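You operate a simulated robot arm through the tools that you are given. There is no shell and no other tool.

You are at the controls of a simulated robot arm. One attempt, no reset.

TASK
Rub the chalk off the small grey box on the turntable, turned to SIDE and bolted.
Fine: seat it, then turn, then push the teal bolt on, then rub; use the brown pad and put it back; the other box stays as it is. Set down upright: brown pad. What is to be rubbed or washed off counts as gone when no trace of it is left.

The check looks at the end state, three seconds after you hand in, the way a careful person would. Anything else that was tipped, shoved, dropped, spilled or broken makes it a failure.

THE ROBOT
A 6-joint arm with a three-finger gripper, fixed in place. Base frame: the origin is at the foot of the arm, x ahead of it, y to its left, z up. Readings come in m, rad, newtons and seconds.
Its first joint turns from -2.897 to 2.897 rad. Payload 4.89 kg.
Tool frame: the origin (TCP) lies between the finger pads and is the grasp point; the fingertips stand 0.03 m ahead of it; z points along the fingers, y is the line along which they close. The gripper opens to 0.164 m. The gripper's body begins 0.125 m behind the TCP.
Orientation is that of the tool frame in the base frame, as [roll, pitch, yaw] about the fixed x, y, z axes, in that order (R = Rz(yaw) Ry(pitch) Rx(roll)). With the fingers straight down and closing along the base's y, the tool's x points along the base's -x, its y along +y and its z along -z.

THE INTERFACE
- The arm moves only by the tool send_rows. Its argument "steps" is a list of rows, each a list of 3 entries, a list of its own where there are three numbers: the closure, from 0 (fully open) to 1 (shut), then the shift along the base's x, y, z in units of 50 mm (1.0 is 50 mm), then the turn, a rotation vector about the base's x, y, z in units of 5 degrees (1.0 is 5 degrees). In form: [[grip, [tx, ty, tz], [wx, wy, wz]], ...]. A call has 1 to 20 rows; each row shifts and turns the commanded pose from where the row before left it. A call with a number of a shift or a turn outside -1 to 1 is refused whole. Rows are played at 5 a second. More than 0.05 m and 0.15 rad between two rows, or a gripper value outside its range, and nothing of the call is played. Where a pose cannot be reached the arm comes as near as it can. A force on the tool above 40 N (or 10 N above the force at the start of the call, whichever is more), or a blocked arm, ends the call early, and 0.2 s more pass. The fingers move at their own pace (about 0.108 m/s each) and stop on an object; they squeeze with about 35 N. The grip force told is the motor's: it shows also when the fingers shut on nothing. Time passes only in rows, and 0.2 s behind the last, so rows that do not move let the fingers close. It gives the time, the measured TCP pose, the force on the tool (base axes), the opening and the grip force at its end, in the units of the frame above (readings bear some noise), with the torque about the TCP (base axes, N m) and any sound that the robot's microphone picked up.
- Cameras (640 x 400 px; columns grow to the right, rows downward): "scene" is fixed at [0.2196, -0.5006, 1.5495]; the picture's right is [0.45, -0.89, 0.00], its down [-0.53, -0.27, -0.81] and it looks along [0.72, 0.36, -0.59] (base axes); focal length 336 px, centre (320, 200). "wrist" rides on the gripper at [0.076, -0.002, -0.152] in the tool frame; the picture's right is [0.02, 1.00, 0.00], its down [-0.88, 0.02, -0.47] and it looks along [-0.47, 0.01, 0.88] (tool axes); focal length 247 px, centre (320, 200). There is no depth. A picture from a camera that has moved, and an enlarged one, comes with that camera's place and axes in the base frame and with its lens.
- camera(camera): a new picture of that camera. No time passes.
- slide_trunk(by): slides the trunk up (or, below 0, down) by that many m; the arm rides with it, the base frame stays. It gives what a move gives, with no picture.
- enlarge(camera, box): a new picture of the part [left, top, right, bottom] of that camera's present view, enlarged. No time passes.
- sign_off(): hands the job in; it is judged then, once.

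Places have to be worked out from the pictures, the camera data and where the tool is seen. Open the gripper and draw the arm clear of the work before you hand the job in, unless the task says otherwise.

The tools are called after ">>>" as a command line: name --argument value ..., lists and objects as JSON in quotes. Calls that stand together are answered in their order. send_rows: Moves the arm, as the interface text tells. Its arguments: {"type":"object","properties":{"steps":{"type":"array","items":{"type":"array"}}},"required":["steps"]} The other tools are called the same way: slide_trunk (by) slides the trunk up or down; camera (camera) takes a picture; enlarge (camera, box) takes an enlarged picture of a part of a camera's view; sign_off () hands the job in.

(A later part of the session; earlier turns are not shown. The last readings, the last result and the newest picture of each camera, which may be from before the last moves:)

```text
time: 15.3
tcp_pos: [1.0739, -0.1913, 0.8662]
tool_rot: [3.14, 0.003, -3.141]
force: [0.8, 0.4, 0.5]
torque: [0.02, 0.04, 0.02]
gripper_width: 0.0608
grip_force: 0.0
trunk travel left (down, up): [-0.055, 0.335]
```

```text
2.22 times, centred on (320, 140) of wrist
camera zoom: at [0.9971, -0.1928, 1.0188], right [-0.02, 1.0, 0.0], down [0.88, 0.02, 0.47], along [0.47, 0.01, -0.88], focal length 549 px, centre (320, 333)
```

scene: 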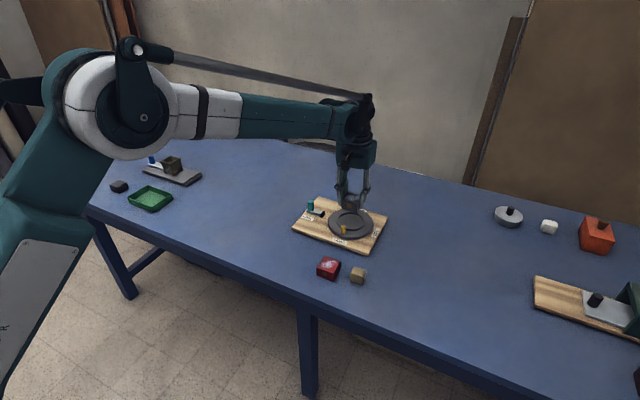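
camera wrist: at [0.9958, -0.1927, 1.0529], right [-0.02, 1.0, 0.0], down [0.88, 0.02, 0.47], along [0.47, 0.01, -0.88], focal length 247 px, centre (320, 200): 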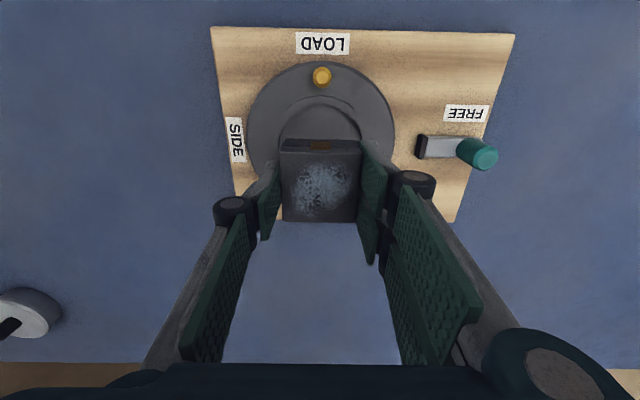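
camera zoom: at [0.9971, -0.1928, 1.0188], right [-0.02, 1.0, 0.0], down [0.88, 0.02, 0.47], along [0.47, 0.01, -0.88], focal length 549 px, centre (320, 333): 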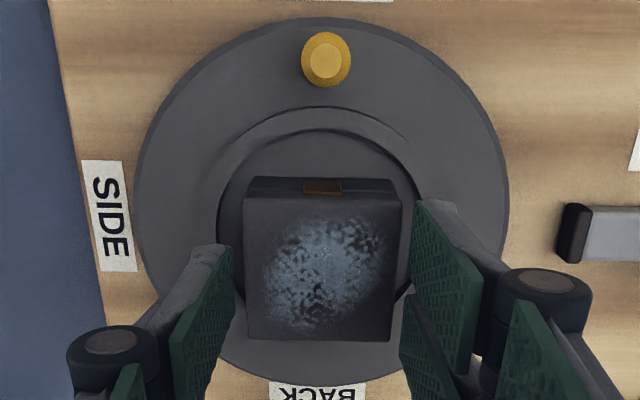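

The fingers are clear and the box appears to sit within the ring. I take tighter zooms to measure its centring relative to the lip.

>>> enlarge --camera "wrist" --box '[280, 95, 360, 145]'

>>> enlarge --camera "wrist" --box '[270, 150, 370, 220]'

>>> enlarge --camera "scene" --box '[338, 215, 368, 235]'

```text
8.00 times, centred on (320, 120) of wrist
camera zoom: at [0.9971, -0.1928, 1.0188], right [-0.02, 1.0, 0.0], down [0.88, 0.02, 0.47], along [0.47, 0.01, -0.88], focal length 1976 px, centre (320, 840)
```

zoom: 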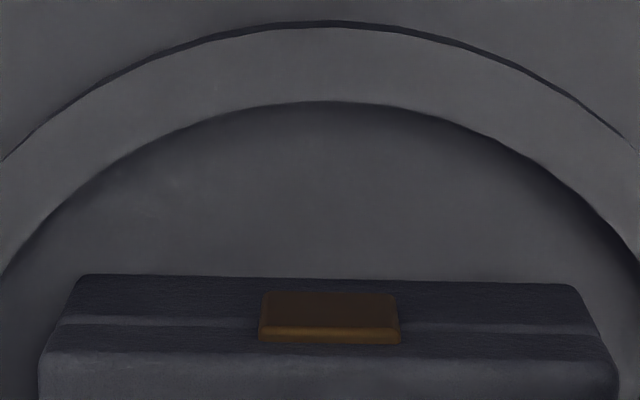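

```text
5.71 times, centred on (320, 185) of wrist
camera zoom: at [0.9971, -0.1928, 1.0188], right [-0.02, 1.0, 0.0], down [0.88, 0.02, 0.47], along [0.47, 0.01, -0.88], focal length 1411 px, centre (320, 286)
```

zoom: 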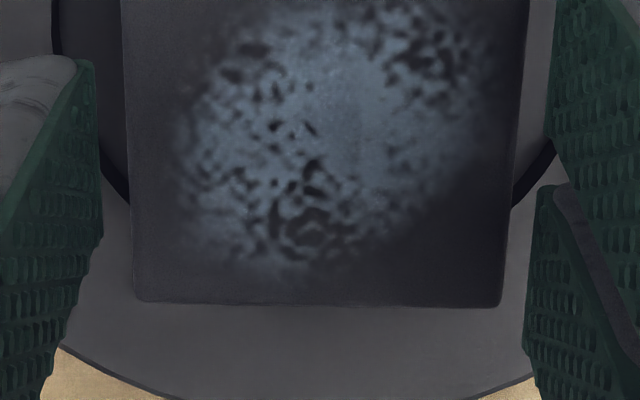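

```text
16.00 times, centred on (353, 225) of scene
camera zoom: at [0.2196, -0.5006, 1.5495], right [0.45, -0.89, 0.0], down [-0.53, -0.27, -0.81], along [0.72, 0.36, -0.59], focal length 5384 px, centre (-208, -200)
```

zoom: 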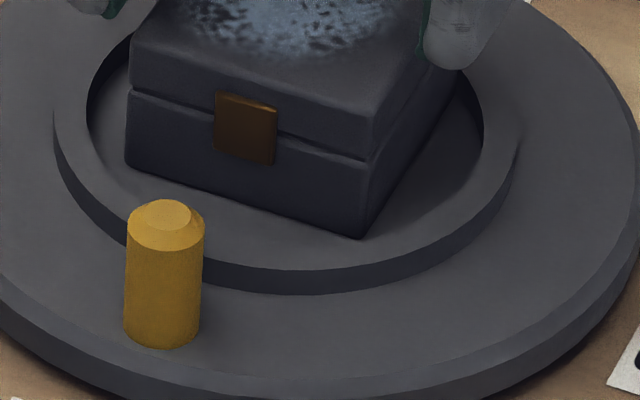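

Measurements suggest the box may be about 4–5 mm too far in +x relative to the ring centre (ring centre ≈ x 1.068). I raise the gripper further to get an unobstructed scene view and check for any tilt.

>>> send_rows --steps '[[0.63, [0, 0, 0.8], [0, 0, 0]], [0.5, [-0.5, 0, 0.8], [0, 0, 0]], [0.45, [-0.8, 0, 0.4], [0, 0, 0]], [0.45, [0, 0, 0], [0, 0, 0]]]'

>>> enlarge --camera "scene" --box '[330, 200, 378, 232]'

>>> enlarge --camera "wrist" --box '[260, 120, 380, 220]'

```text
time: 16.3
tcp_pos: [1.0076, -0.1904, 0.9666]
tool_rot: [3.141, 0.001, 3.141]
force: [0.3, 0.0, -1.5]
torque: [-0.03, 0.05, 0.01]
gripper_width: 0.0903
grip_force: 0.2
trunk travel left (down, up): [-0.055, 0.335]
```

```text
12.50 times, centred on (354, 216) of scene
camera zoom: at [0.2196, -0.5006, 1.5495], right [0.45, -0.89, 0.0], down [-0.53, -0.27, -0.81], along [0.72, 0.36, -0.59], focal length 4207 px, centre (-105, 0)
```

zoom: 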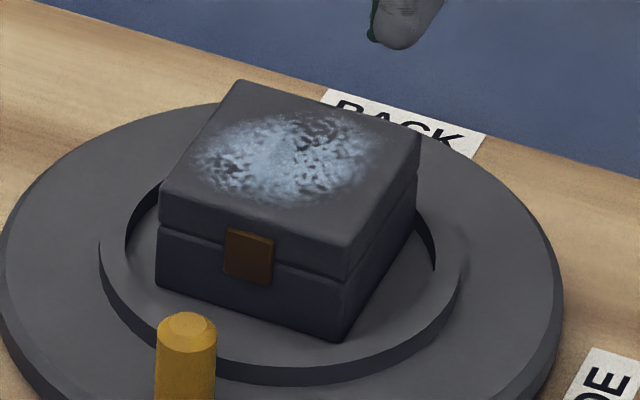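

```text
4.00 times, centred on (320, 170) of wrist
camera zoom: at [0.931, -0.1925, 1.1196], right [-0.02, 1.0, 0.0], down [0.88, 0.02, 0.47], along [0.47, 0.01, -0.88], focal length 988 px, centre (320, 320)
```

zoom: 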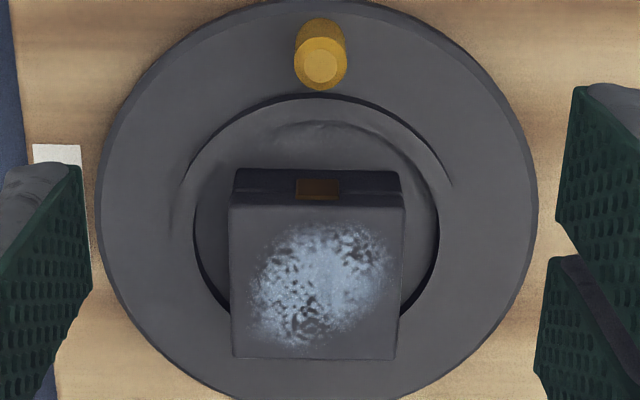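

The box edges' slopes in the scene view match a flat, untilted box, so it rests on the ring floor inside the lip. Next I position the fingers to cage the yellow peg at about (1.002, -0.191), narrowing to 40 mm and descending to z≈0.838.

>>> send_rows --steps '[[0.756, [-0.112, -0.012, 0], [0, 0, 0]], [0.756, [0, 0, -0.8], [0, 0, 0]], [0.756, [0, 0, -0.8], [0, 0, 0]], [0.756, [0, 0, 0], [0, 0, 0]]]'

>>> camera --camera "wrist"

>>> enlarge --camera "scene" --box '[310, 180, 394, 246]'

```text
time: 17.3
tcp_pos: [1.0041, -0.1907, 0.8858]
tool_rot: [-3.141, 0.002, -3.141]
force: [0.6, 0.2, -0.4]
torque: [-0.01, -0.05, 0.01]
gripper_width: 0.0401
grip_force: 0.0
trunk travel left (down, up): [-0.055, 0.335]
```

```text
taken
camera wrist: at [0.9264, -0.1927, 1.0389], right [-0.02, 1.0, 0.0], down [0.88, 0.02, 0.47], along [0.47, 0.01, -0.88], focal length 247 px, centre (320, 200)
```

wrist: 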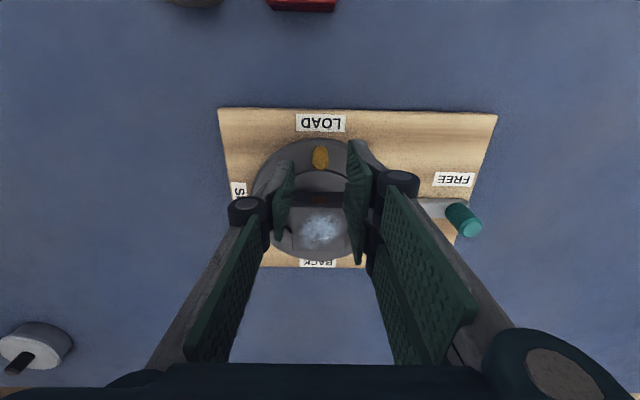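

```text
6.06 times, centred on (352, 213) of scene
camera zoom: at [0.2196, -0.5006, 1.5495], right [0.45, -0.89, 0.0], down [-0.53, -0.27, -0.81], along [0.72, 0.36, -0.59], focal length 2040 px, centre (126, 121)
```

zoom: 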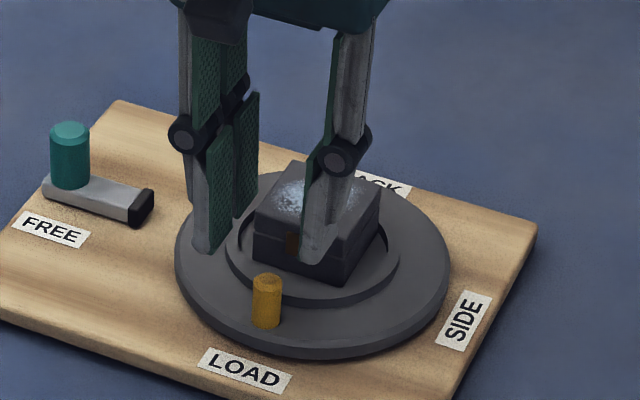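

The fingers straddle the peg column with clearance to the box. I descend to z≈0.838 and narrow to about 22 mm.

>>> send_rows --steps '[[0.756, [-0.04, 0, -0.5], [0, 0, 0]], [0.756, [0, 0, -0.46], [0, 0, 0]], [0.756, [0, 0, 0], [0, 0, 0]], [0.866, [0, 0, 0], [0, 0, 0]], [0.866, [0, 0, 0], [0, 0, 0]]]'

>>> enlarge --camera "scene" --box '[310, 180, 394, 246]'

>>> enlarge --camera "wrist" --box '[240, 110, 400, 260]'

```text
time: 18.5
tcp_pos: [1.0008, -0.1912, 0.8386]
tool_rot: [-3.141, 0.0, 3.141]
force: [-0.2, -0.7, 0.8]
torque: [0.01, 0.02, -0.02]
gripper_width: 0.0221
grip_force: 0.1
trunk travel left (down, up): [-0.055, 0.335]
```

```text
6.06 times, centred on (352, 213) of scene
camera zoom: at [0.2196, -0.5006, 1.5495], right [0.45, -0.89, 0.0], down [-0.53, -0.27, -0.81], along [0.72, 0.36, -0.59], focal length 2040 px, centre (126, 121)
```

zoom: 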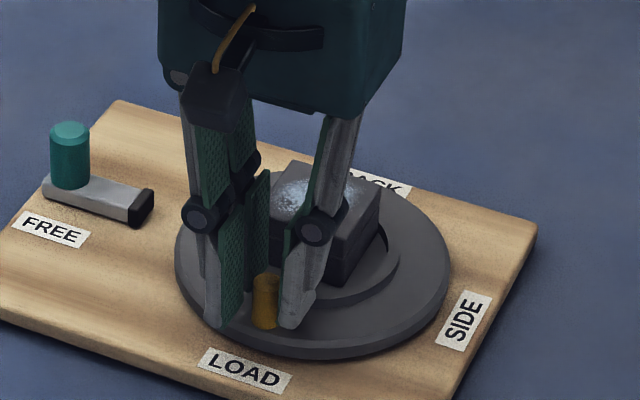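

```text
2.67 times, centred on (320, 185) of wrist
camera zoom: at [0.9245, -0.1928, 0.9909], right [-0.02, 1.0, 0.0], down [0.88, 0.02, 0.47], along [0.47, 0.01, -0.88], focal length 659 px, centre (320, 240)
```

zoom: 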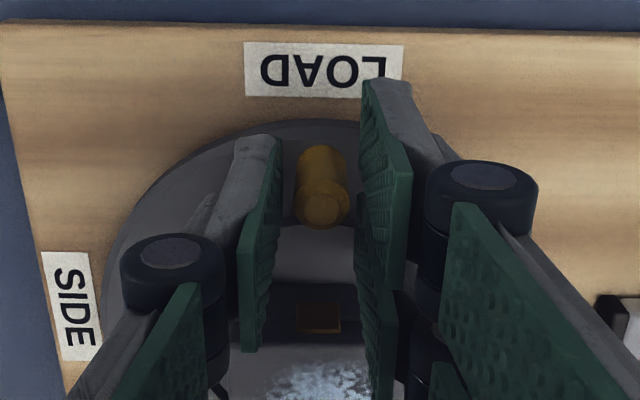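

The peg is caged with a few mm of play. I start turning along an arc about (1.0695, -0.191), tool yaw following, for the first 20° as a test.

>>> send_rows --steps '[[0.866, [0.0052, -0.1185, 0], [0, 0, 1]], [0.866, [0.0155, -0.1176, 0], [0, 0, 1]], [0.866, [0.0257, -0.1158, 0], [0, 0, 1]], [0.866, [0.0357, -0.1132, 0], [0, 0, 1]], [0.866, [0, 0, 0], [0, 0, 0]]]'

>>> enlarge --camera "scene" --box '[310, 180, 394, 246]'

>>> enlarge --camera "wrist" --box '[240, 110, 400, 260]'

```text
time: 19.7
tcp_pos: [1.0053, -0.2139, 0.8372]
tool_rot: [3.141, 0.001, -2.79]
force: [0.2, -0.6, 0.5]
torque: [0.0, -0.04, 0.02]
gripper_width: 0.0219
grip_force: 0.0
trunk travel left (down, up): [-0.055, 0.335]
```

```text
6.06 times, centred on (352, 213) of scene
camera zoom: at [0.2196, -0.5006, 1.5495], right [0.45, -0.89, 0.0], down [-0.53, -0.27, -0.81], along [0.72, 0.36, -0.59], focal length 2040 px, centre (126, 121)
```

zoom: 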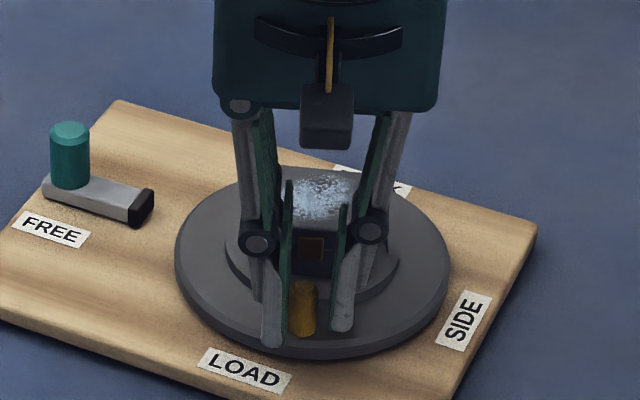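

```text
2.67 times, centred on (320, 185) of wrist
camera zoom: at [0.9335, -0.2423, 0.9908], right [-0.36, 0.93, 0.0], down [0.82, 0.32, 0.47], along [0.44, 0.17, -0.88], focal length 659 px, centre (320, 240)
```

zoom: 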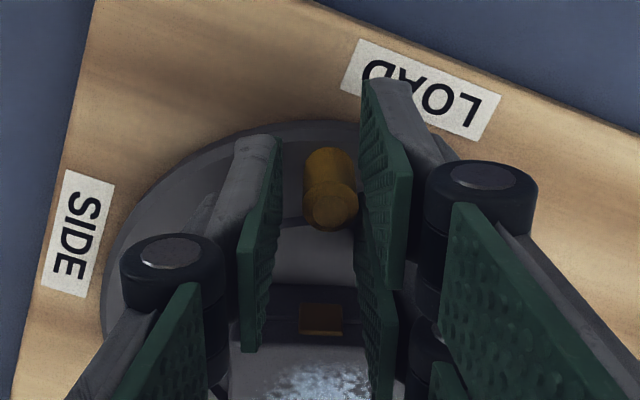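

The disc, peg and box turn together with negligible force. I continue the remaining 70°.

>>> send_rows --steps '[[0.866, [0.0454, -0.1096, 0], [0, 0, 1]], [0.866, [0.0548, -0.1052, 0], [0, 0, 1]], [0.866, [0.0638, -0.1001, 0], [0, 0, 1]], [0.866, [0.0722, -0.0941, 0], [0, 0, 1]], [0.866, [0.0801, -0.0875, 0], [0, 0, 1]], [0.866, [0.0875, -0.0801, 0], [0, 0, 1]], [0.866, [0.0941, -0.0722, 0], [0, 0, 1]], [0.866, [0.1001, -0.0638, 0], [0, 0, 1]], [0.866, [0.1052, -0.0548, 0], [0, 0, 1]], [0.866, [0.1096, -0.0454, 0], [0, 0, 1]], [0.866, [0, 0, 0], [0, 0, 0]]]'

>>> enlarge --camera "scene" --box '[310, 180, 394, 246]'

>>> enlarge --camera "wrist" --box '[220, 80, 420, 260]'

```text
time: 22.1
tcp_pos: [1.0457, -0.2539, 0.8385]
tool_rot: [3.141, -0.001, -1.919]
force: [0.3, 0.4, 0.0]
torque: [0.01, 0.0, -0.02]
gripper_width: 0.0219
grip_force: 0.0
trunk travel left (down, up): [-0.055, 0.335]
```

```text
6.06 times, centred on (352, 213) of scene
camera zoom: at [0.2196, -0.5006, 1.5495], right [0.45, -0.89, 0.0], down [-0.53, -0.27, -0.81], along [0.72, 0.36, -0.59], focal length 2040 px, centre (126, 121)
```

zoom: 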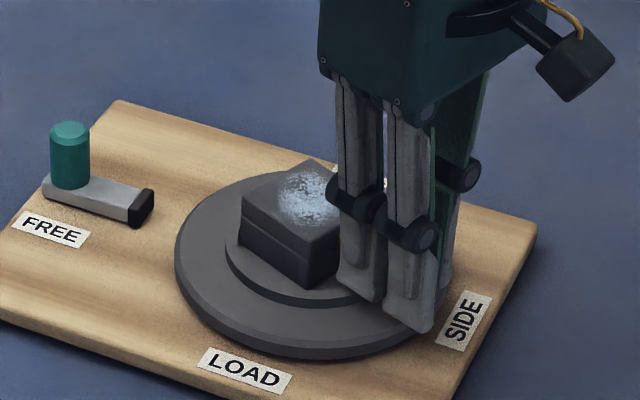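

```text
2.22 times, centred on (320, 170) of wrist
camera zoom: at [1.0214, -0.3275, 0.9909], right [-0.95, 0.32, 0.0], down [0.28, 0.83, 0.47], along [0.15, 0.45, -0.88], focal length 549 px, centre (320, 267)
```

zoom: 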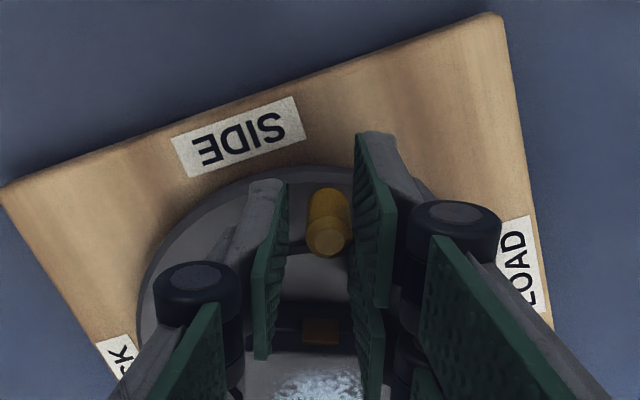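

Now at 70° and still tracking well. I complete to 90°, then gently close on the peg to centre it at the SIDE angle.

>>> send_rows --steps '[[0.866, [0.1132, -0.0357, 0], [0, 0, 1]], [0.866, [0.1158, -0.0257, 0], [0, 0, 1]], [0.866, [0.1176, -0.0155, 0], [0, 0, 1]], [0.866, [0.1185, -0.0052, 0], [0, 0, 1]], [0.866, [0, 0, 0], [0, 0, 0]]]'

>>> enlarge --camera "wrist" --box '[220, 80, 420, 260]'

>>> enlarge --camera "scene" --box '[310, 180, 394, 246]'

```text
time: 23.3
tcp_pos: [1.0686, -0.2582, 0.8384]
tool_rot: [-3.14, -0.001, -1.572]
force: [-0.1, -0.1, -1.3]
torque: [-0.02, -0.01, -0.02]
gripper_width: 0.022
grip_force: 0.1
trunk travel left (down, up): [-0.055, 0.335]
```

```text
2.22 times, centred on (320, 170) of wrist
camera zoom: at [1.0704, -0.3357, 0.9913], right [-1.0, -0.02, 0.0], down [-0.02, 0.88, 0.47], along [-0.01, 0.47, -0.88], focal length 549 px, centre (320, 267)
```

zoom: 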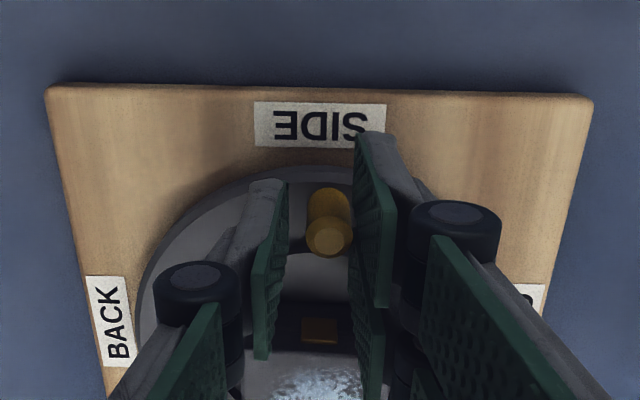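

```text
6.06 times, centred on (352, 213) of scene
camera zoom: at [0.2196, -0.5006, 1.5495], right [0.45, -0.89, 0.0], down [-0.53, -0.27, -0.81], along [0.72, 0.36, -0.59], focal length 2040 px, centre (126, 121)
```

zoom: 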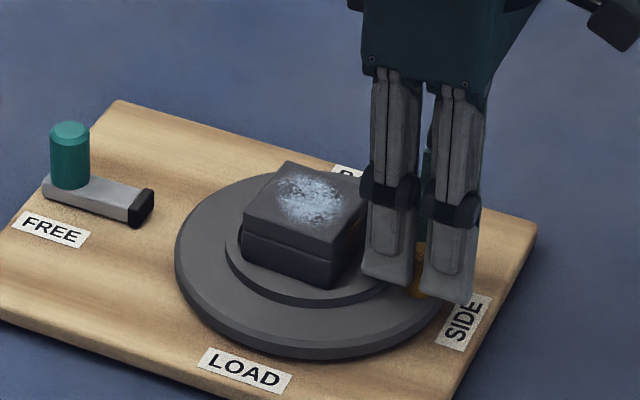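

The peg lags about 3 mm against the trailing finger, as expected; the SIDE label centre is at x≈1.0695. I nudge +1 mm and close on the peg to bring it exactly onto the SIDE direction.

>>> send_rows --steps '[[0.866, [0.02, 0, 0], [0, 0, 0]], [1, [0, 0, 0], [0, 0, 0]], [1, [0, 0, 0], [0, 0, 0]], [1, [0, 0, 0], [0, 0, 0]]]'

>>> enlarge --camera "wrist" --box '[240, 90, 400, 200]'

```text
time: 24.3
tcp_pos: [1.0694, -0.2595, 0.8378]
tool_rot: [-3.141, -0.001, -1.571]
force: [-0.5, -1.8, 0.0]
torque: [-0.1, 0.01, 0.05]
gripper_width: 0.0153
grip_force: 34.9
trunk travel left (down, up): [-0.055, 0.335]
```

```text
3.64 times, centred on (320, 145) of wrist
camera zoom: at [1.0713, -0.3359, 0.991], right [-1.0, -0.02, 0.0], down [-0.02, 0.88, 0.47], along [-0.01, 0.47, -0.88], focal length 898 px, centre (320, 400)
```

zoom: 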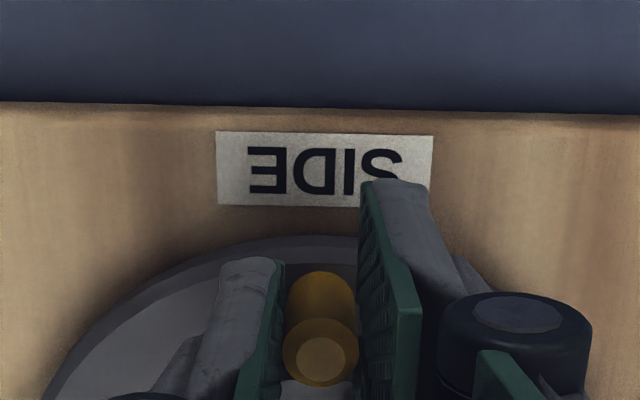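

The peg is now centred on the SIDE label to within about a millimetre. I open slightly, lift straight up, and travel with closed fingers to the +y side of the teal knob.

>>> send_rows --steps '[[0.85, [0, 0, 0], [0, 0, 0]], [0.85, [0, 0, 0], [0, 0, 0]], [0.85, [0, 0, 0.5], [0, 0, 0]], [0.85, [0, 0, 0.9], [0, 0, 0]], [0.85, [0, 0, 0.9], [0, 0, 0]], [1, [0, 0, 0], [0, 0, 0]]]'

>>> camera --camera "wrist"

>>> enlarge --camera "scene" --box '[290, 190, 394, 256]'

```text
time: 25.7
tcp_pos: [1.069, -0.2608, 0.9543]
tool_rot: [3.141, 0.001, -1.571]
force: [0.8, 0.1, -0.8]
torque: [0.0, 0.05, 0.01]
gripper_width: 0.0
grip_force: 34.9
trunk travel left (down, up): [-0.055, 0.335]
```

```text
taken
camera wrist: at [1.0714, -0.3367, 1.1073], right [-1.0, -0.02, 0.0], down [-0.02, 0.88, 0.47], along [-0.01, 0.47, -0.88], focal length 247 px, centre (320, 200)
```

wrist: 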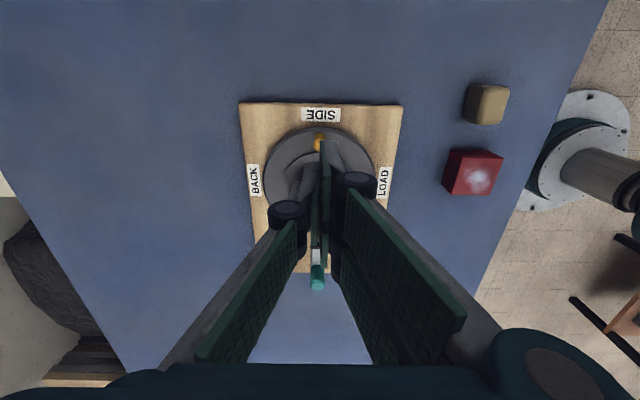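

```text
6.06 times, centred on (342, 223) of scene
camera zoom: at [0.2196, -0.5006, 1.5495], right [0.45, -0.89, 0.0], down [-0.53, -0.27, -0.81], along [0.72, 0.36, -0.59], focal length 2040 px, centre (187, 61)
```

zoom: 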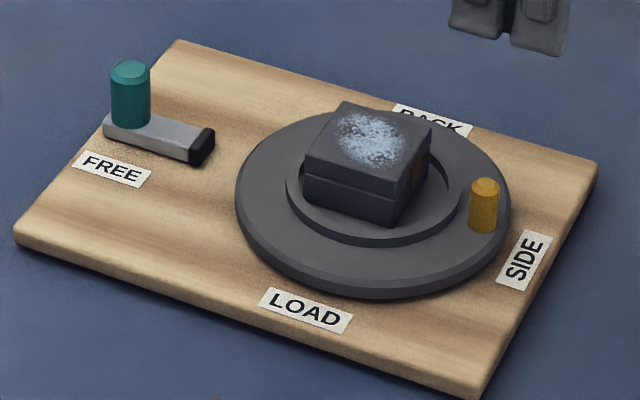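

The peg stands at SIDE and the box sits in the ring. I travel to the +y side of the teal knob at a safe height.

>>> send_rows --steps '[[1, [0, 0.92, 0], [0, 0, 0]], [1, [0, 0.92, 0], [0, 0, 0]], [1, [0, 0.92, 0], [0, 0, 0]], [1, [0, 0.92, 0], [0, 0, 0]], [1, [0, 0.92, 0], [0, 0, 0]], [1, [0, 0.92, 0], [0, 0, 0]], [1, [0, 0, 0], [0, 0, 0]]]'

>>> camera --camera "wrist"

>>> enlarge --camera "scene" --box '[270, 160, 374, 246]'

```text
time: 27.3
tcp_pos: [1.069, 0.019, 0.9524]
tool_rot: [3.141, 0.002, -1.569]
force: [0.2, -0.2, -0.6]
torque: [0.07, 0.02, 0.02]
gripper_width: 0.0
grip_force: 35.6
trunk travel left (down, up): [-0.055, 0.335]
```

```text
taken
camera wrist: at [1.071, -0.0581, 1.1052], right [-1.0, -0.02, 0.0], down [-0.02, 0.88, 0.47], along [-0.01, 0.47, -0.88], focal length 247 px, centre (320, 200)
```

wrist: 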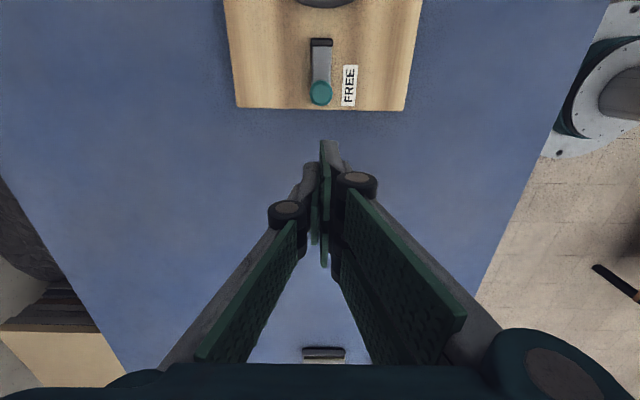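

```text
4.65 times, centred on (322, 203) of scene
camera zoom: at [0.2196, -0.5006, 1.5495], right [0.45, -0.89, 0.0], down [-0.53, -0.27, -0.81], along [0.72, 0.36, -0.59], focal length 1565 px, centre (311, 186)
```

zoom: 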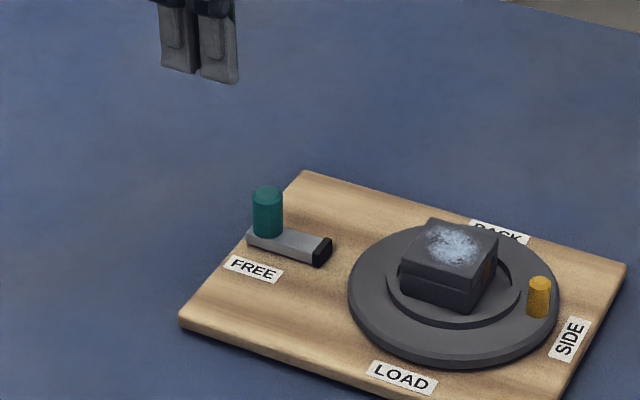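

The knob is at about (1.070, -0.037), directly in line with the closed fingers at y=0.019. I descend beside it to z≈0.83.

>>> send_rows --steps '[[1, [0, 0, -0.82], [0, 0, 0]], [1, [0, 0, -0.82], [0, 0, 0]], [1, [0, 0, -0.8], [0, 0, 0]], [1, [0, 0, 0], [0, 0, 0]]]'

>>> enlarge --camera "scene" --box '[280, 180, 364, 236]'

>>> camera --camera "wrist"

```text
time: 28.3
tcp_pos: [1.0722, 0.0183, 0.8306]
tool_rot: [3.142, 0.0, -1.571]
force: [0.0, 0.1, 0.1]
torque: [-0.01, -0.05, 0.01]
gripper_width: 0.0003
grip_force: 35.1
trunk travel left (down, up): [-0.055, 0.335]
```

```text
7.14 times, centred on (322, 208) of scene
camera zoom: at [0.2196, -0.5006, 1.5495], right [0.45, -0.89, 0.0], down [-0.53, -0.27, -0.81], along [0.72, 0.36, -0.59], focal length 2404 px, centre (306, 143)
```

zoom: 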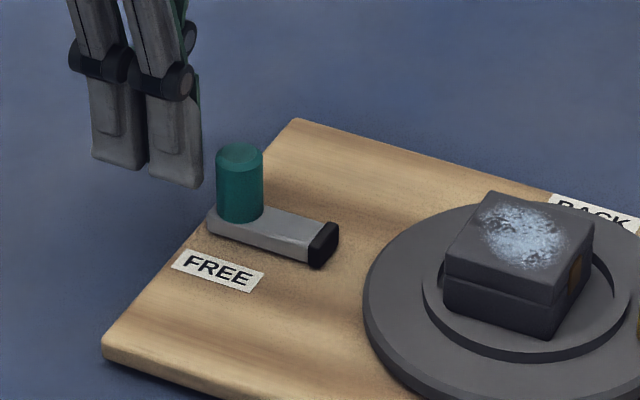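

```text
taken
camera wrist: at [1.0725, -0.0587, 0.9832], right [-1.0, -0.02, 0.0], down [-0.02, 0.88, 0.47], along [-0.01, 0.47, -0.88], focal length 247 px, centre (320, 200)
```

wrist: 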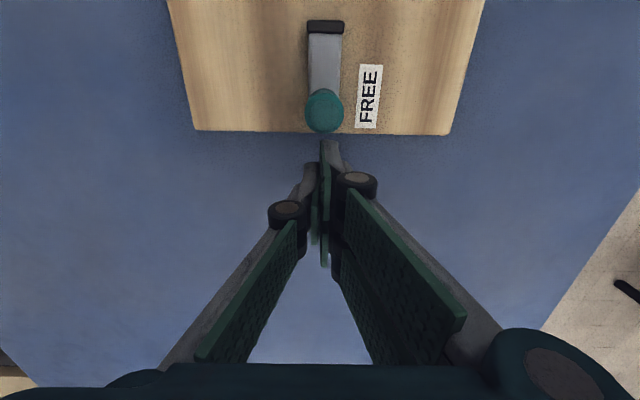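

The fingers are level with the knob's lower half. I push toward -y in 8–10 mm steps, first making contact and moving the bolt partway.

>>> send_rows --steps '[[1, [-0.04, -0.2, 0], [0, 0, 0]], [1, [0, -0.2, 0], [0, 0, 0]], [1, [0, -0.2, 0], [0, 0, 0]], [1, [0, -0.15, 0], [0, 0, 0]], [1, [0, -0.15, 0], [0, 0, 0]], [1, [0, 0, 0], [0, 0, 0]]]'

>>> enlarge --camera "scene" --box '[290, 190, 374, 246]'

>>> camera --camera "wrist"

```text
time: 29.7
tcp_pos: [1.0689, -0.0294, 0.8313]
tool_rot: [-3.14, 0.0, -1.573]
force: [-0.3, 0.0, 0.0]
torque: [0.01, 0.02, 0.0]
gripper_width: 0.0
grip_force: 34.5
trunk travel left (down, up): [-0.055, 0.335]
```

```text
7.14 times, centred on (332, 218) of scene
camera zoom: at [0.2196, -0.5006, 1.5495], right [0.45, -0.89, 0.0], down [-0.53, -0.27, -0.81], along [0.72, 0.36, -0.59], focal length 2404 px, centre (234, 71)
```

zoom: 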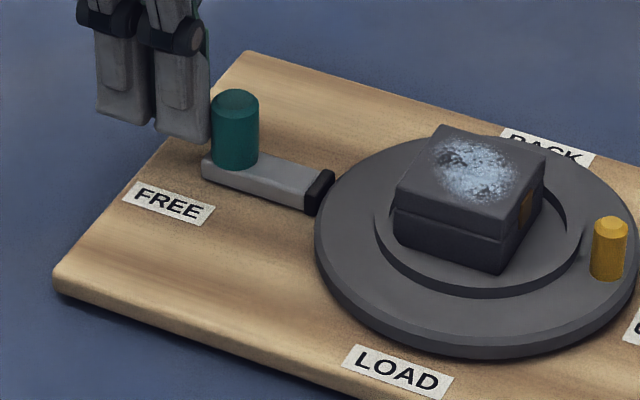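

```text
taken
camera wrist: at [1.0696, -0.1054, 0.9842], right [-1.0, -0.02, 0.0], down [-0.02, 0.88, 0.47], along [-0.01, 0.47, -0.88], focal length 247 px, centre (320, 200)
```

wrist: 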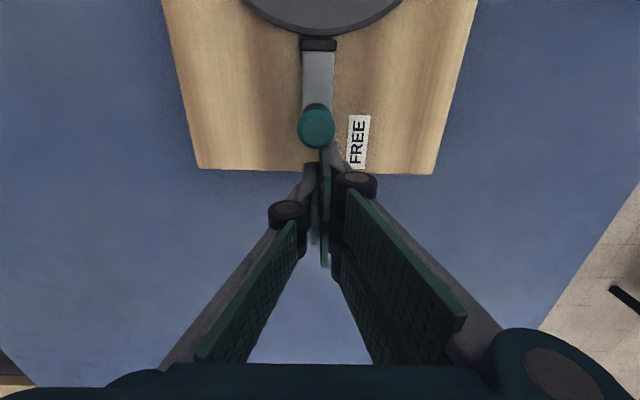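

The bolt has moved and its tip is near the disc edge, with no resistance yet. I continue in 5 mm steps.

>>> send_rows --steps '[[1, [0, -0.1, 0], [0, 0, 0]], [1, [0, -0.1, 0], [0, 0, 0]], [1, [0, 0, 0], [0, 0, 0]]]'

>>> enlarge --camera "scene" --box '[290, 190, 374, 246]'

>>> enlarge --camera "wrist" --box '[240, 0, 400, 180]'

```text
time: 30.5
tcp_pos: [1.068, -0.0381, 0.8301]
tool_rot: [-3.141, 0.0, -1.571]
force: [-0.5, 4.8, 1.4]
torque: [0.09, 0.02, 0.0]
gripper_width: 0.0002
grip_force: 34.8
trunk travel left (down, up): [-0.055, 0.335]
```

```text
7.14 times, centred on (332, 218) of scene
camera zoom: at [0.2196, -0.5006, 1.5495], right [0.45, -0.89, 0.0], down [-0.53, -0.27, -0.81], along [0.72, 0.36, -0.59], focal length 2404 px, centre (234, 71)
```

zoom: 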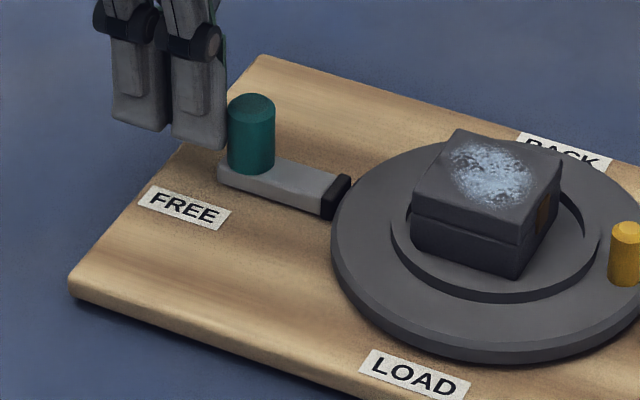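

```text
2.22 times, centred on (320, 90) of wrist
camera zoom: at [1.0696, -0.1148, 0.9835], right [-1.0, -0.02, 0.0], down [-0.02, 0.88, 0.47], along [-0.01, 0.47, -0.88], focal length 549 px, centre (320, 444)
```

zoom: 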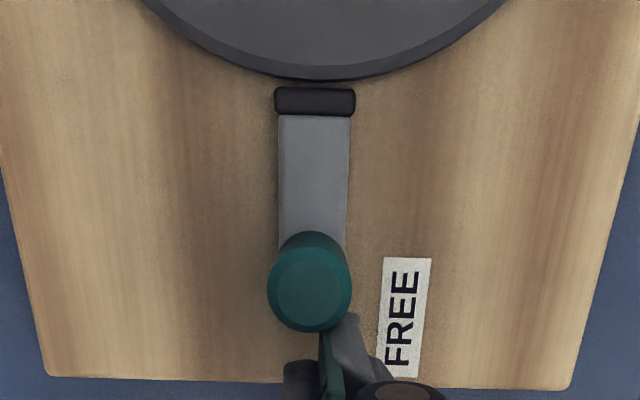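

The scene shows the bolt reached its end and the last few millimetres slid the whole board (labels and disc moved by roughly 18 mm in -y). I stop pushing and inspect the bolt tip and the board closely before correcting.

>>> enlarge --camera "wrist" --box '[280, 20, 360, 80]'

>>> enlarge --camera "scene" --box '[315, 200, 351, 224]'

>>> camera --camera "scene"

```text
6.67 times, centred on (320, 50) of wrist
camera zoom: at [1.0696, -0.1148, 0.9835], right [-1.0, -0.02, 0.0], down [-0.02, 0.88, 0.47], along [-0.01, 0.47, -0.88], focal length 1646 px, centre (320, 1200)
```

zoom: 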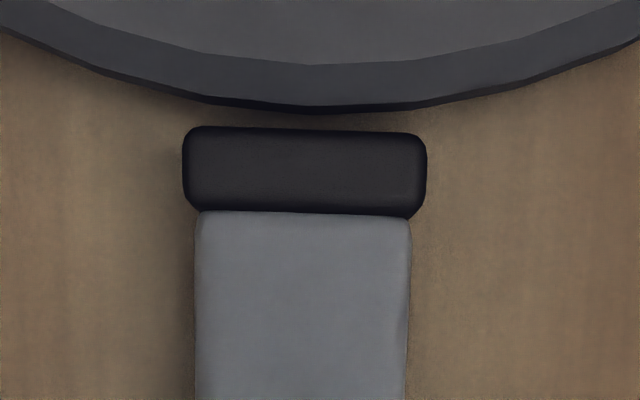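

```text
16.00 times, centred on (333, 212) of scene
camera zoom: at [0.2196, -0.5006, 1.5495], right [0.45, -0.89, 0.0], down [-0.53, -0.27, -0.81], along [0.72, 0.36, -0.59], focal length 5384 px, centre (112, 8)
```

zoom: 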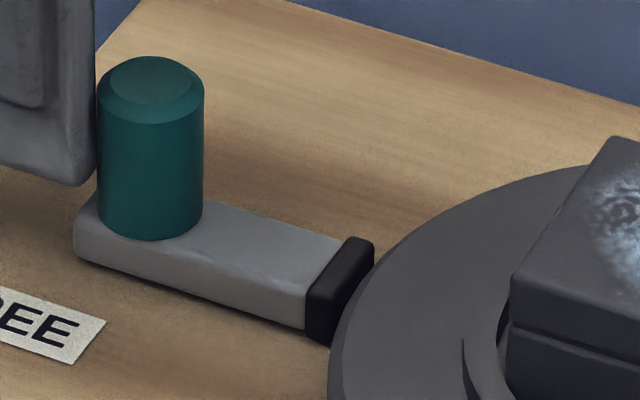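

```text
taken
```

scene: 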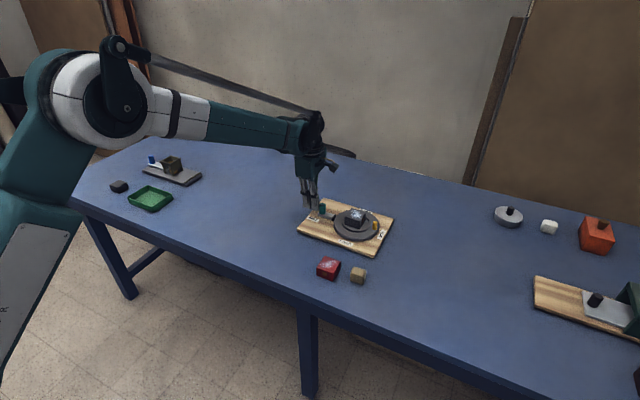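

The bolt has travelled its full length (about 25 mm) and its tip is now at the disc rim, so it is on; the board as a whole slid about 19 mm, which I will push back later. Now I back off the knob, lift, and return the tool to yaw 0 above the brown pad.

>>> send_rows --steps '[[1, [0, 0.3, 0], [0, 0, 0]], [1, [0, 0, 0.5], [0, 0, 0]], [1, [0, 0, 0.95], [0, 0, 0]], [1, [0, 0, 0.95], [0, 0, 0]], [1, [0, 0, 0.3], [0, 0, 0]], [0.9, [0, 0, 0], [0, 0, 0]]]'

>>> enlarge --camera "scene" --box '[280, 190, 400, 290]'

```text
time: 31.9
tcp_pos: [1.0684, -0.0218, 0.9668]
tool_rot: [-3.141, 0.0, -1.571]
force: [-0.1, 0.2, 0.4]
torque: [-0.01, -0.01, -0.02]
gripper_width: 0.0165
grip_force: 0.1
trunk travel left (down, up): [-0.055, 0.335]
```

```text
4.00 times, centred on (340, 240) of scene
camera zoom: at [0.2196, -0.5006, 1.5495], right [0.45, -0.89, 0.0], down [-0.53, -0.27, -0.81], along [0.72, 0.36, -0.59], focal length 1346 px, centre (240, 40)
```

zoom: 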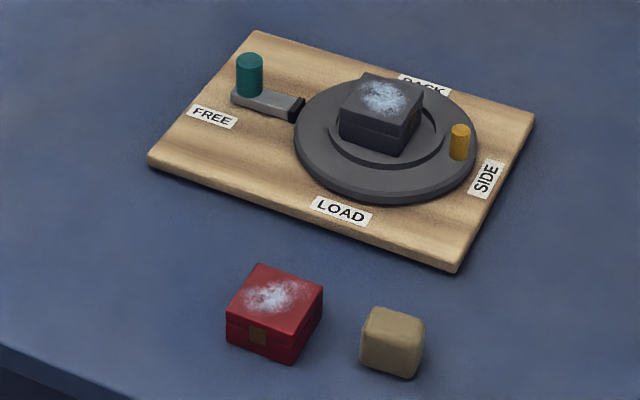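

The bolt is visibly across at the disc rim. Now I rotate back to yaw 0 while travelling to above the brown pad.

>>> send_rows --steps '[[0.7, [-0.242, -0.308, 0], [0, 0, -1]], [0.6, [-0.242, -0.308, 0], [0, 0, -1]], [0.55, [-0.242, -0.308, 0], [0, 0, -1]], [0.5, [-0.242, -0.308, 0], [0, 0, -1]], [0.5, [-0.242, -0.308, 0], [0, 0, -1]], [0.5, [-0.242, -0.308, 0], [0, 0, -1]], [0.5, [-0.242, -0.308, 0], [0, 0, -1]], [0.5, [-0.242, -0.308, 0], [0, 0, -1]], [0.5, [-0.242, -0.308, 0], [0, 0, -1]], [0.5, [-0.242, -0.308, 0], [0, 0, -1]], [0.5, [-0.242, -0.308, 0], [0, 0, -1]], [0.5, [-0.242, -0.308, 0], [0, 0, -1]], [0.5, [-0.242, -0.308, 0], [0, 0, -1]], [0.5, [-0.242, -0.308, 0], [0, 0, -1]], [0.5, [-0.242, -0.308, 0], [0, 0, -1]], [0.5, [-0.242, -0.308, 0], [0, 0, -1]], [0.5, [-0.242, -0.308, 0], [0, 0, -1]], [0.5, [-0.242, -0.308, 0], [0, 0, -1]], [0.5, [0, 0, 0], [0, 0, 0]]]'

>>> camera --camera "wrist"

>>> camera --camera "scene"

```text
time: 35.9
tcp_pos: [0.8501, -0.3009, 0.9652]
tool_rot: [3.14, 0.0, 3.14]
force: [-1.2, 0.2, 0.1]
torque: [-0.05, 0.04, -0.02]
gripper_width: 0.0821
grip_force: 0.0
trunk travel left (down, up): [-0.055, 0.335]
```

```text
taken
camera wrist: at [0.7732, -0.302, 1.1186], right [-0.02, 1.0, 0.0], down [0.88, 0.02, 0.47], along [0.47, 0.01, -0.88], focal length 247 px, centre (320, 200)
```

wrist: 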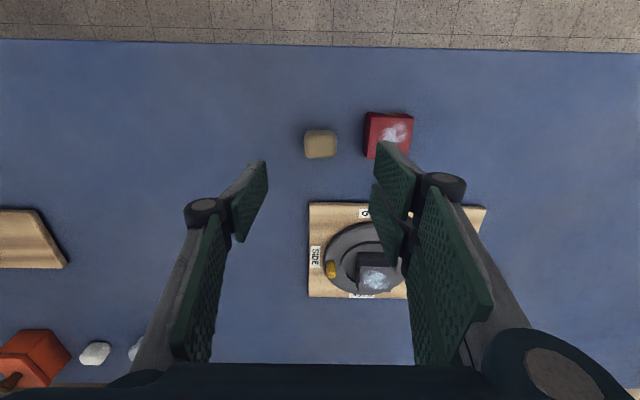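

```text
taken
```

scene: 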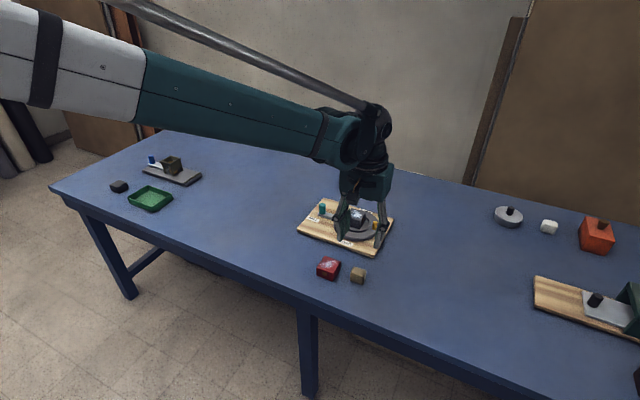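

The gripper is above the pad with yaw 0. I zoom in on the pad and the red box to fix the pad's centre, size and orientation.

>>> enlarge --camera "wrist" --box '[280, 100, 430, 180]'

>>> enlarge --camera "scene" --box '[340, 260, 376, 290]'

```text
4.27 times, centred on (355, 140) of wrist
camera zoom: at [0.7732, -0.302, 1.1186], right [-0.02, 1.0, 0.0], down [0.88, 0.02, 0.47], along [0.47, 0.01, -0.88], focal length 1054 px, centre (171, 456)
```

zoom: 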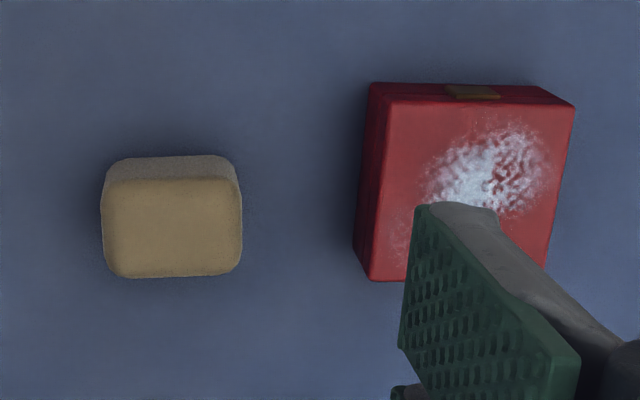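

```text
13.33 times, centred on (358, 275) of scene
camera zoom: at [0.2196, -0.5006, 1.5495], right [0.45, -0.89, 0.0], down [-0.53, -0.27, -0.81], along [0.72, 0.36, -0.59], focal length 4487 px, centre (-187, -800)
```

zoom: 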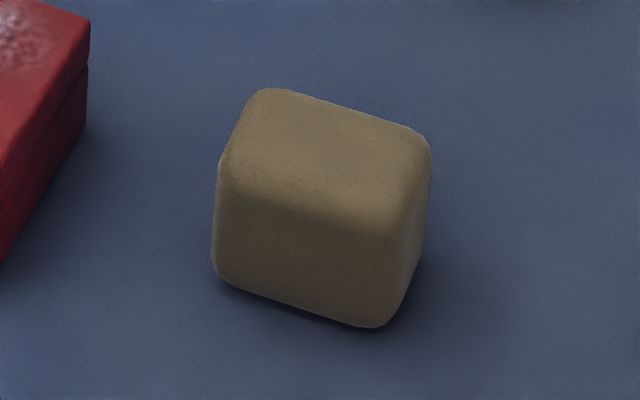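

The pad is about 44 mm (y) × 33 mm (x) × 33 mm tall, centred near (0.866, -0.300) with yaw ≈ +0.07 rad. I align and descend to just above it.

>>> send_rows --steps '[[0.573, [0.32, 0.02, -0.4], [0, 0, 0.8]], [0.573, [0, 0, -0.8], [0, 0, 0]], [0.573, [0, 0, -0.8], [0, 0, 0]], [0.573, [0, 0, -0.5], [0, 0, 0]], [0.573, [0, 0, 0], [0, 0, 0]]]'

>>> camera --camera "wrist"

>>> enlarge --camera "scene" --box '[310, 220, 410, 290]'

```text
time: 37.1
tcp_pos: [0.8688, -0.3001, 0.8405]
tool_rot: [-3.141, 0.0, -3.072]
force: [-1.2, -0.9, 1.2]
torque: [0.0, 0.0, -0.01]
gripper_width: 0.0699
grip_force: 0.0
trunk travel left (down, up): [-0.055, 0.335]
```

```text
taken
camera wrist: at [0.7906, -0.3073, 0.9932], right [-0.09, 1.0, 0.0], down [0.88, 0.08, 0.47], along [0.47, 0.04, -0.88], focal length 247 px, centre (320, 200)
```

wrist: 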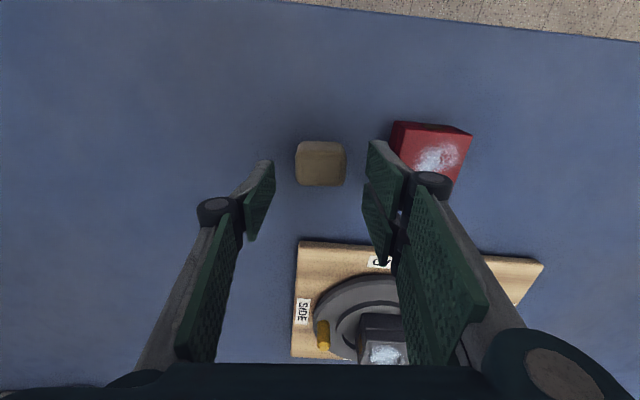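

```text
5.71 times, centred on (360, 255) of scene
camera zoom: at [0.2196, -0.5006, 1.5495], right [0.45, -0.89, 0.0], down [-0.53, -0.27, -0.81], along [0.72, 0.36, -0.59], focal length 1923 px, centre (91, -114)
```

zoom: 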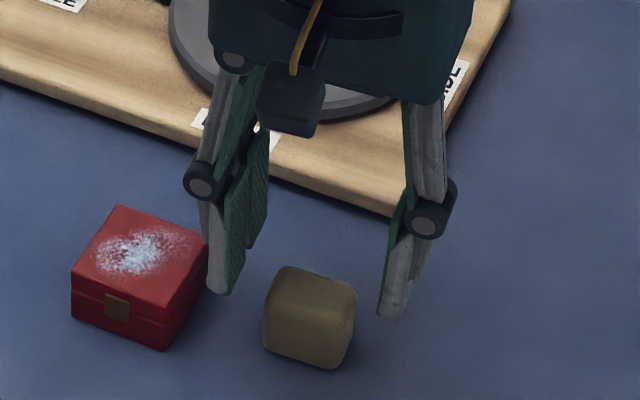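

The fingers straddle the pad evenly and clear the red box. I descend to z≈0.805 and close on the pad.

>>> send_rows --steps '[[0.573, [-0.03, 0, -0.4], [0, 0, 0]], [0.573, [0, 0, -0.31], [0, 0, 0]], [0.573, [0, 0, 0], [0, 0, 0]], [1, [0, 0, 0], [0, 0, 0]], [1, [0, 0, 0], [0, 0, 0]], [1, [0, 0, 0], [0, 0, 0]], [1, [0, 0, 0], [0, 0, 0]]]'

>>> enlarge --camera "wrist" --box '[250, 110, 400, 250]'

>>> enlarge --camera "scene" --box '[310, 230, 400, 290]'

```text
time: 38.7
tcp_pos: [0.8671, -0.3007, 0.8053]
tool_rot: [-3.141, 0.002, -3.071]
force: [0.5, -0.2, 0.4]
torque: [-0.02, -0.01, 0.03]
gripper_width: 0.043
grip_force: 34.7
trunk travel left (down, up): [-0.055, 0.335]
```

```text
2.86 times, centred on (325, 180) of wrist
camera zoom: at [0.7891, -0.3067, 0.9582], right [-0.09, 1.0, 0.0], down [0.88, 0.08, 0.47], along [0.47, 0.04, -0.88], focal length 706 px, centre (306, 257)
```

zoom: 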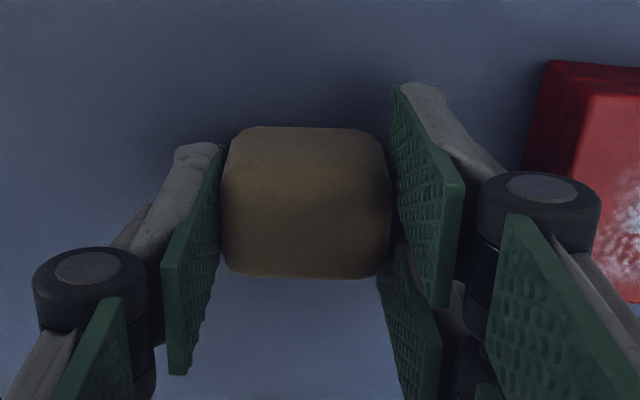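

```text
6.67 times, centred on (355, 260) of scene
camera zoom: at [0.2196, -0.5006, 1.5495], right [0.45, -0.89, 0.0], down [-0.53, -0.27, -0.81], along [0.72, 0.36, -0.59], focal length 2244 px, centre (87, -200)
```

zoom: 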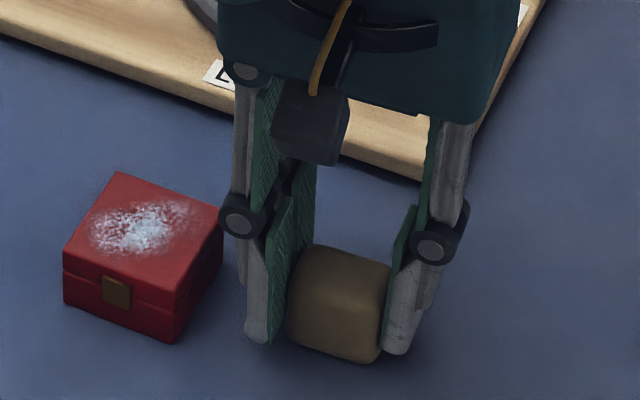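

The pad is gripped at 43 mm; its home pose is TCP (0.867, -0.301, 0.805) at yaw +0.07, with its bottom about 45 mm below the TCP. I lift it and carry it over the grey box, now near (1.070, -0.207), staying high.

>>> send_rows --steps '[[1, [0, 0, 0.4], [0, 0, 0]], [1, [0, 0, 0.9], [0, 0, 0]], [1, [0, 0, 0.9], [0, 0, 0]], [1, [0.812, 0.375, 0], [0, 0, 0]], [1, [0.812, 0.375, 0], [0, 0, 0]], [1, [0.812, 0.375, 0], [0, 0, 0]], [1, [0.812, 0.375, 0], [0, 0, 0]], [1, [0.812, 0.375, 0], [0, 0, 0]], [1, [0, 0, 0], [0, 0, 0]]]'

>>> camera --camera "wrist"

>>> enlarge --camera "scene" --box '[310, 170, 400, 240]'

```text
time: 40.7
tcp_pos: [1.0687, -0.2063, 0.9147]
tool_rot: [3.141, 0.001, -3.073]
force: [-0.2, -0.6, -0.5]
torque: [0.05, -0.04, 0.01]
gripper_width: 0.0428
grip_force: 34.8
trunk travel left (down, up): [-0.055, 0.335]
```

```text
taken
camera wrist: at [0.9924, -0.2126, 1.0681], right [-0.09, 1.0, 0.0], down [0.88, 0.08, 0.47], along [0.47, 0.04, -0.88], focal length 247 px, centre (320, 200)
```

wrist: 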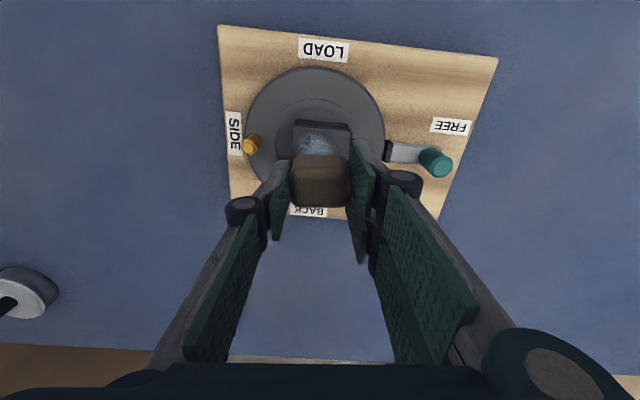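

```text
5.71 times, centred on (355, 205) of scene
camera zoom: at [0.2196, -0.5006, 1.5495], right [0.45, -0.89, 0.0], down [-0.53, -0.27, -0.81], along [0.72, 0.36, -0.59], focal length 1923 px, centre (120, 171)
```

zoom: 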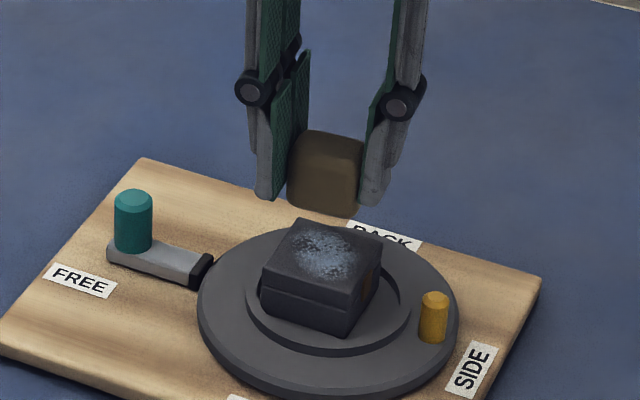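

I zoom to check pad-over-box alignment.

>>> enlarge --camera "wrist" --box '[220, 60, 420, 220]'

```text
2.50 times, centred on (320, 140) of wrist
camera zoom: at [0.9924, -0.2126, 1.0681], right [-0.09, 1.0, 0.0], down [0.88, 0.08, 0.47], along [0.47, 0.04, -0.88], focal length 617 px, centre (320, 350)
```

zoom: 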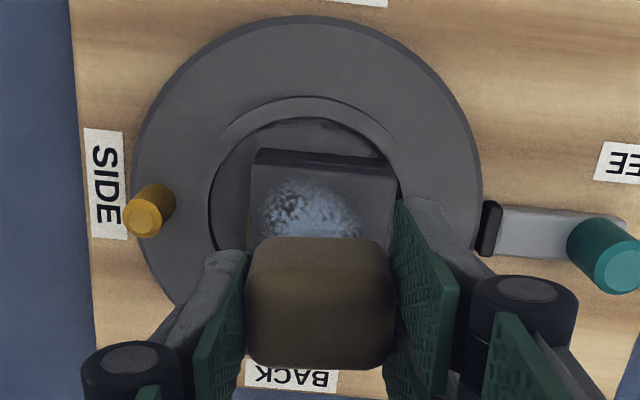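

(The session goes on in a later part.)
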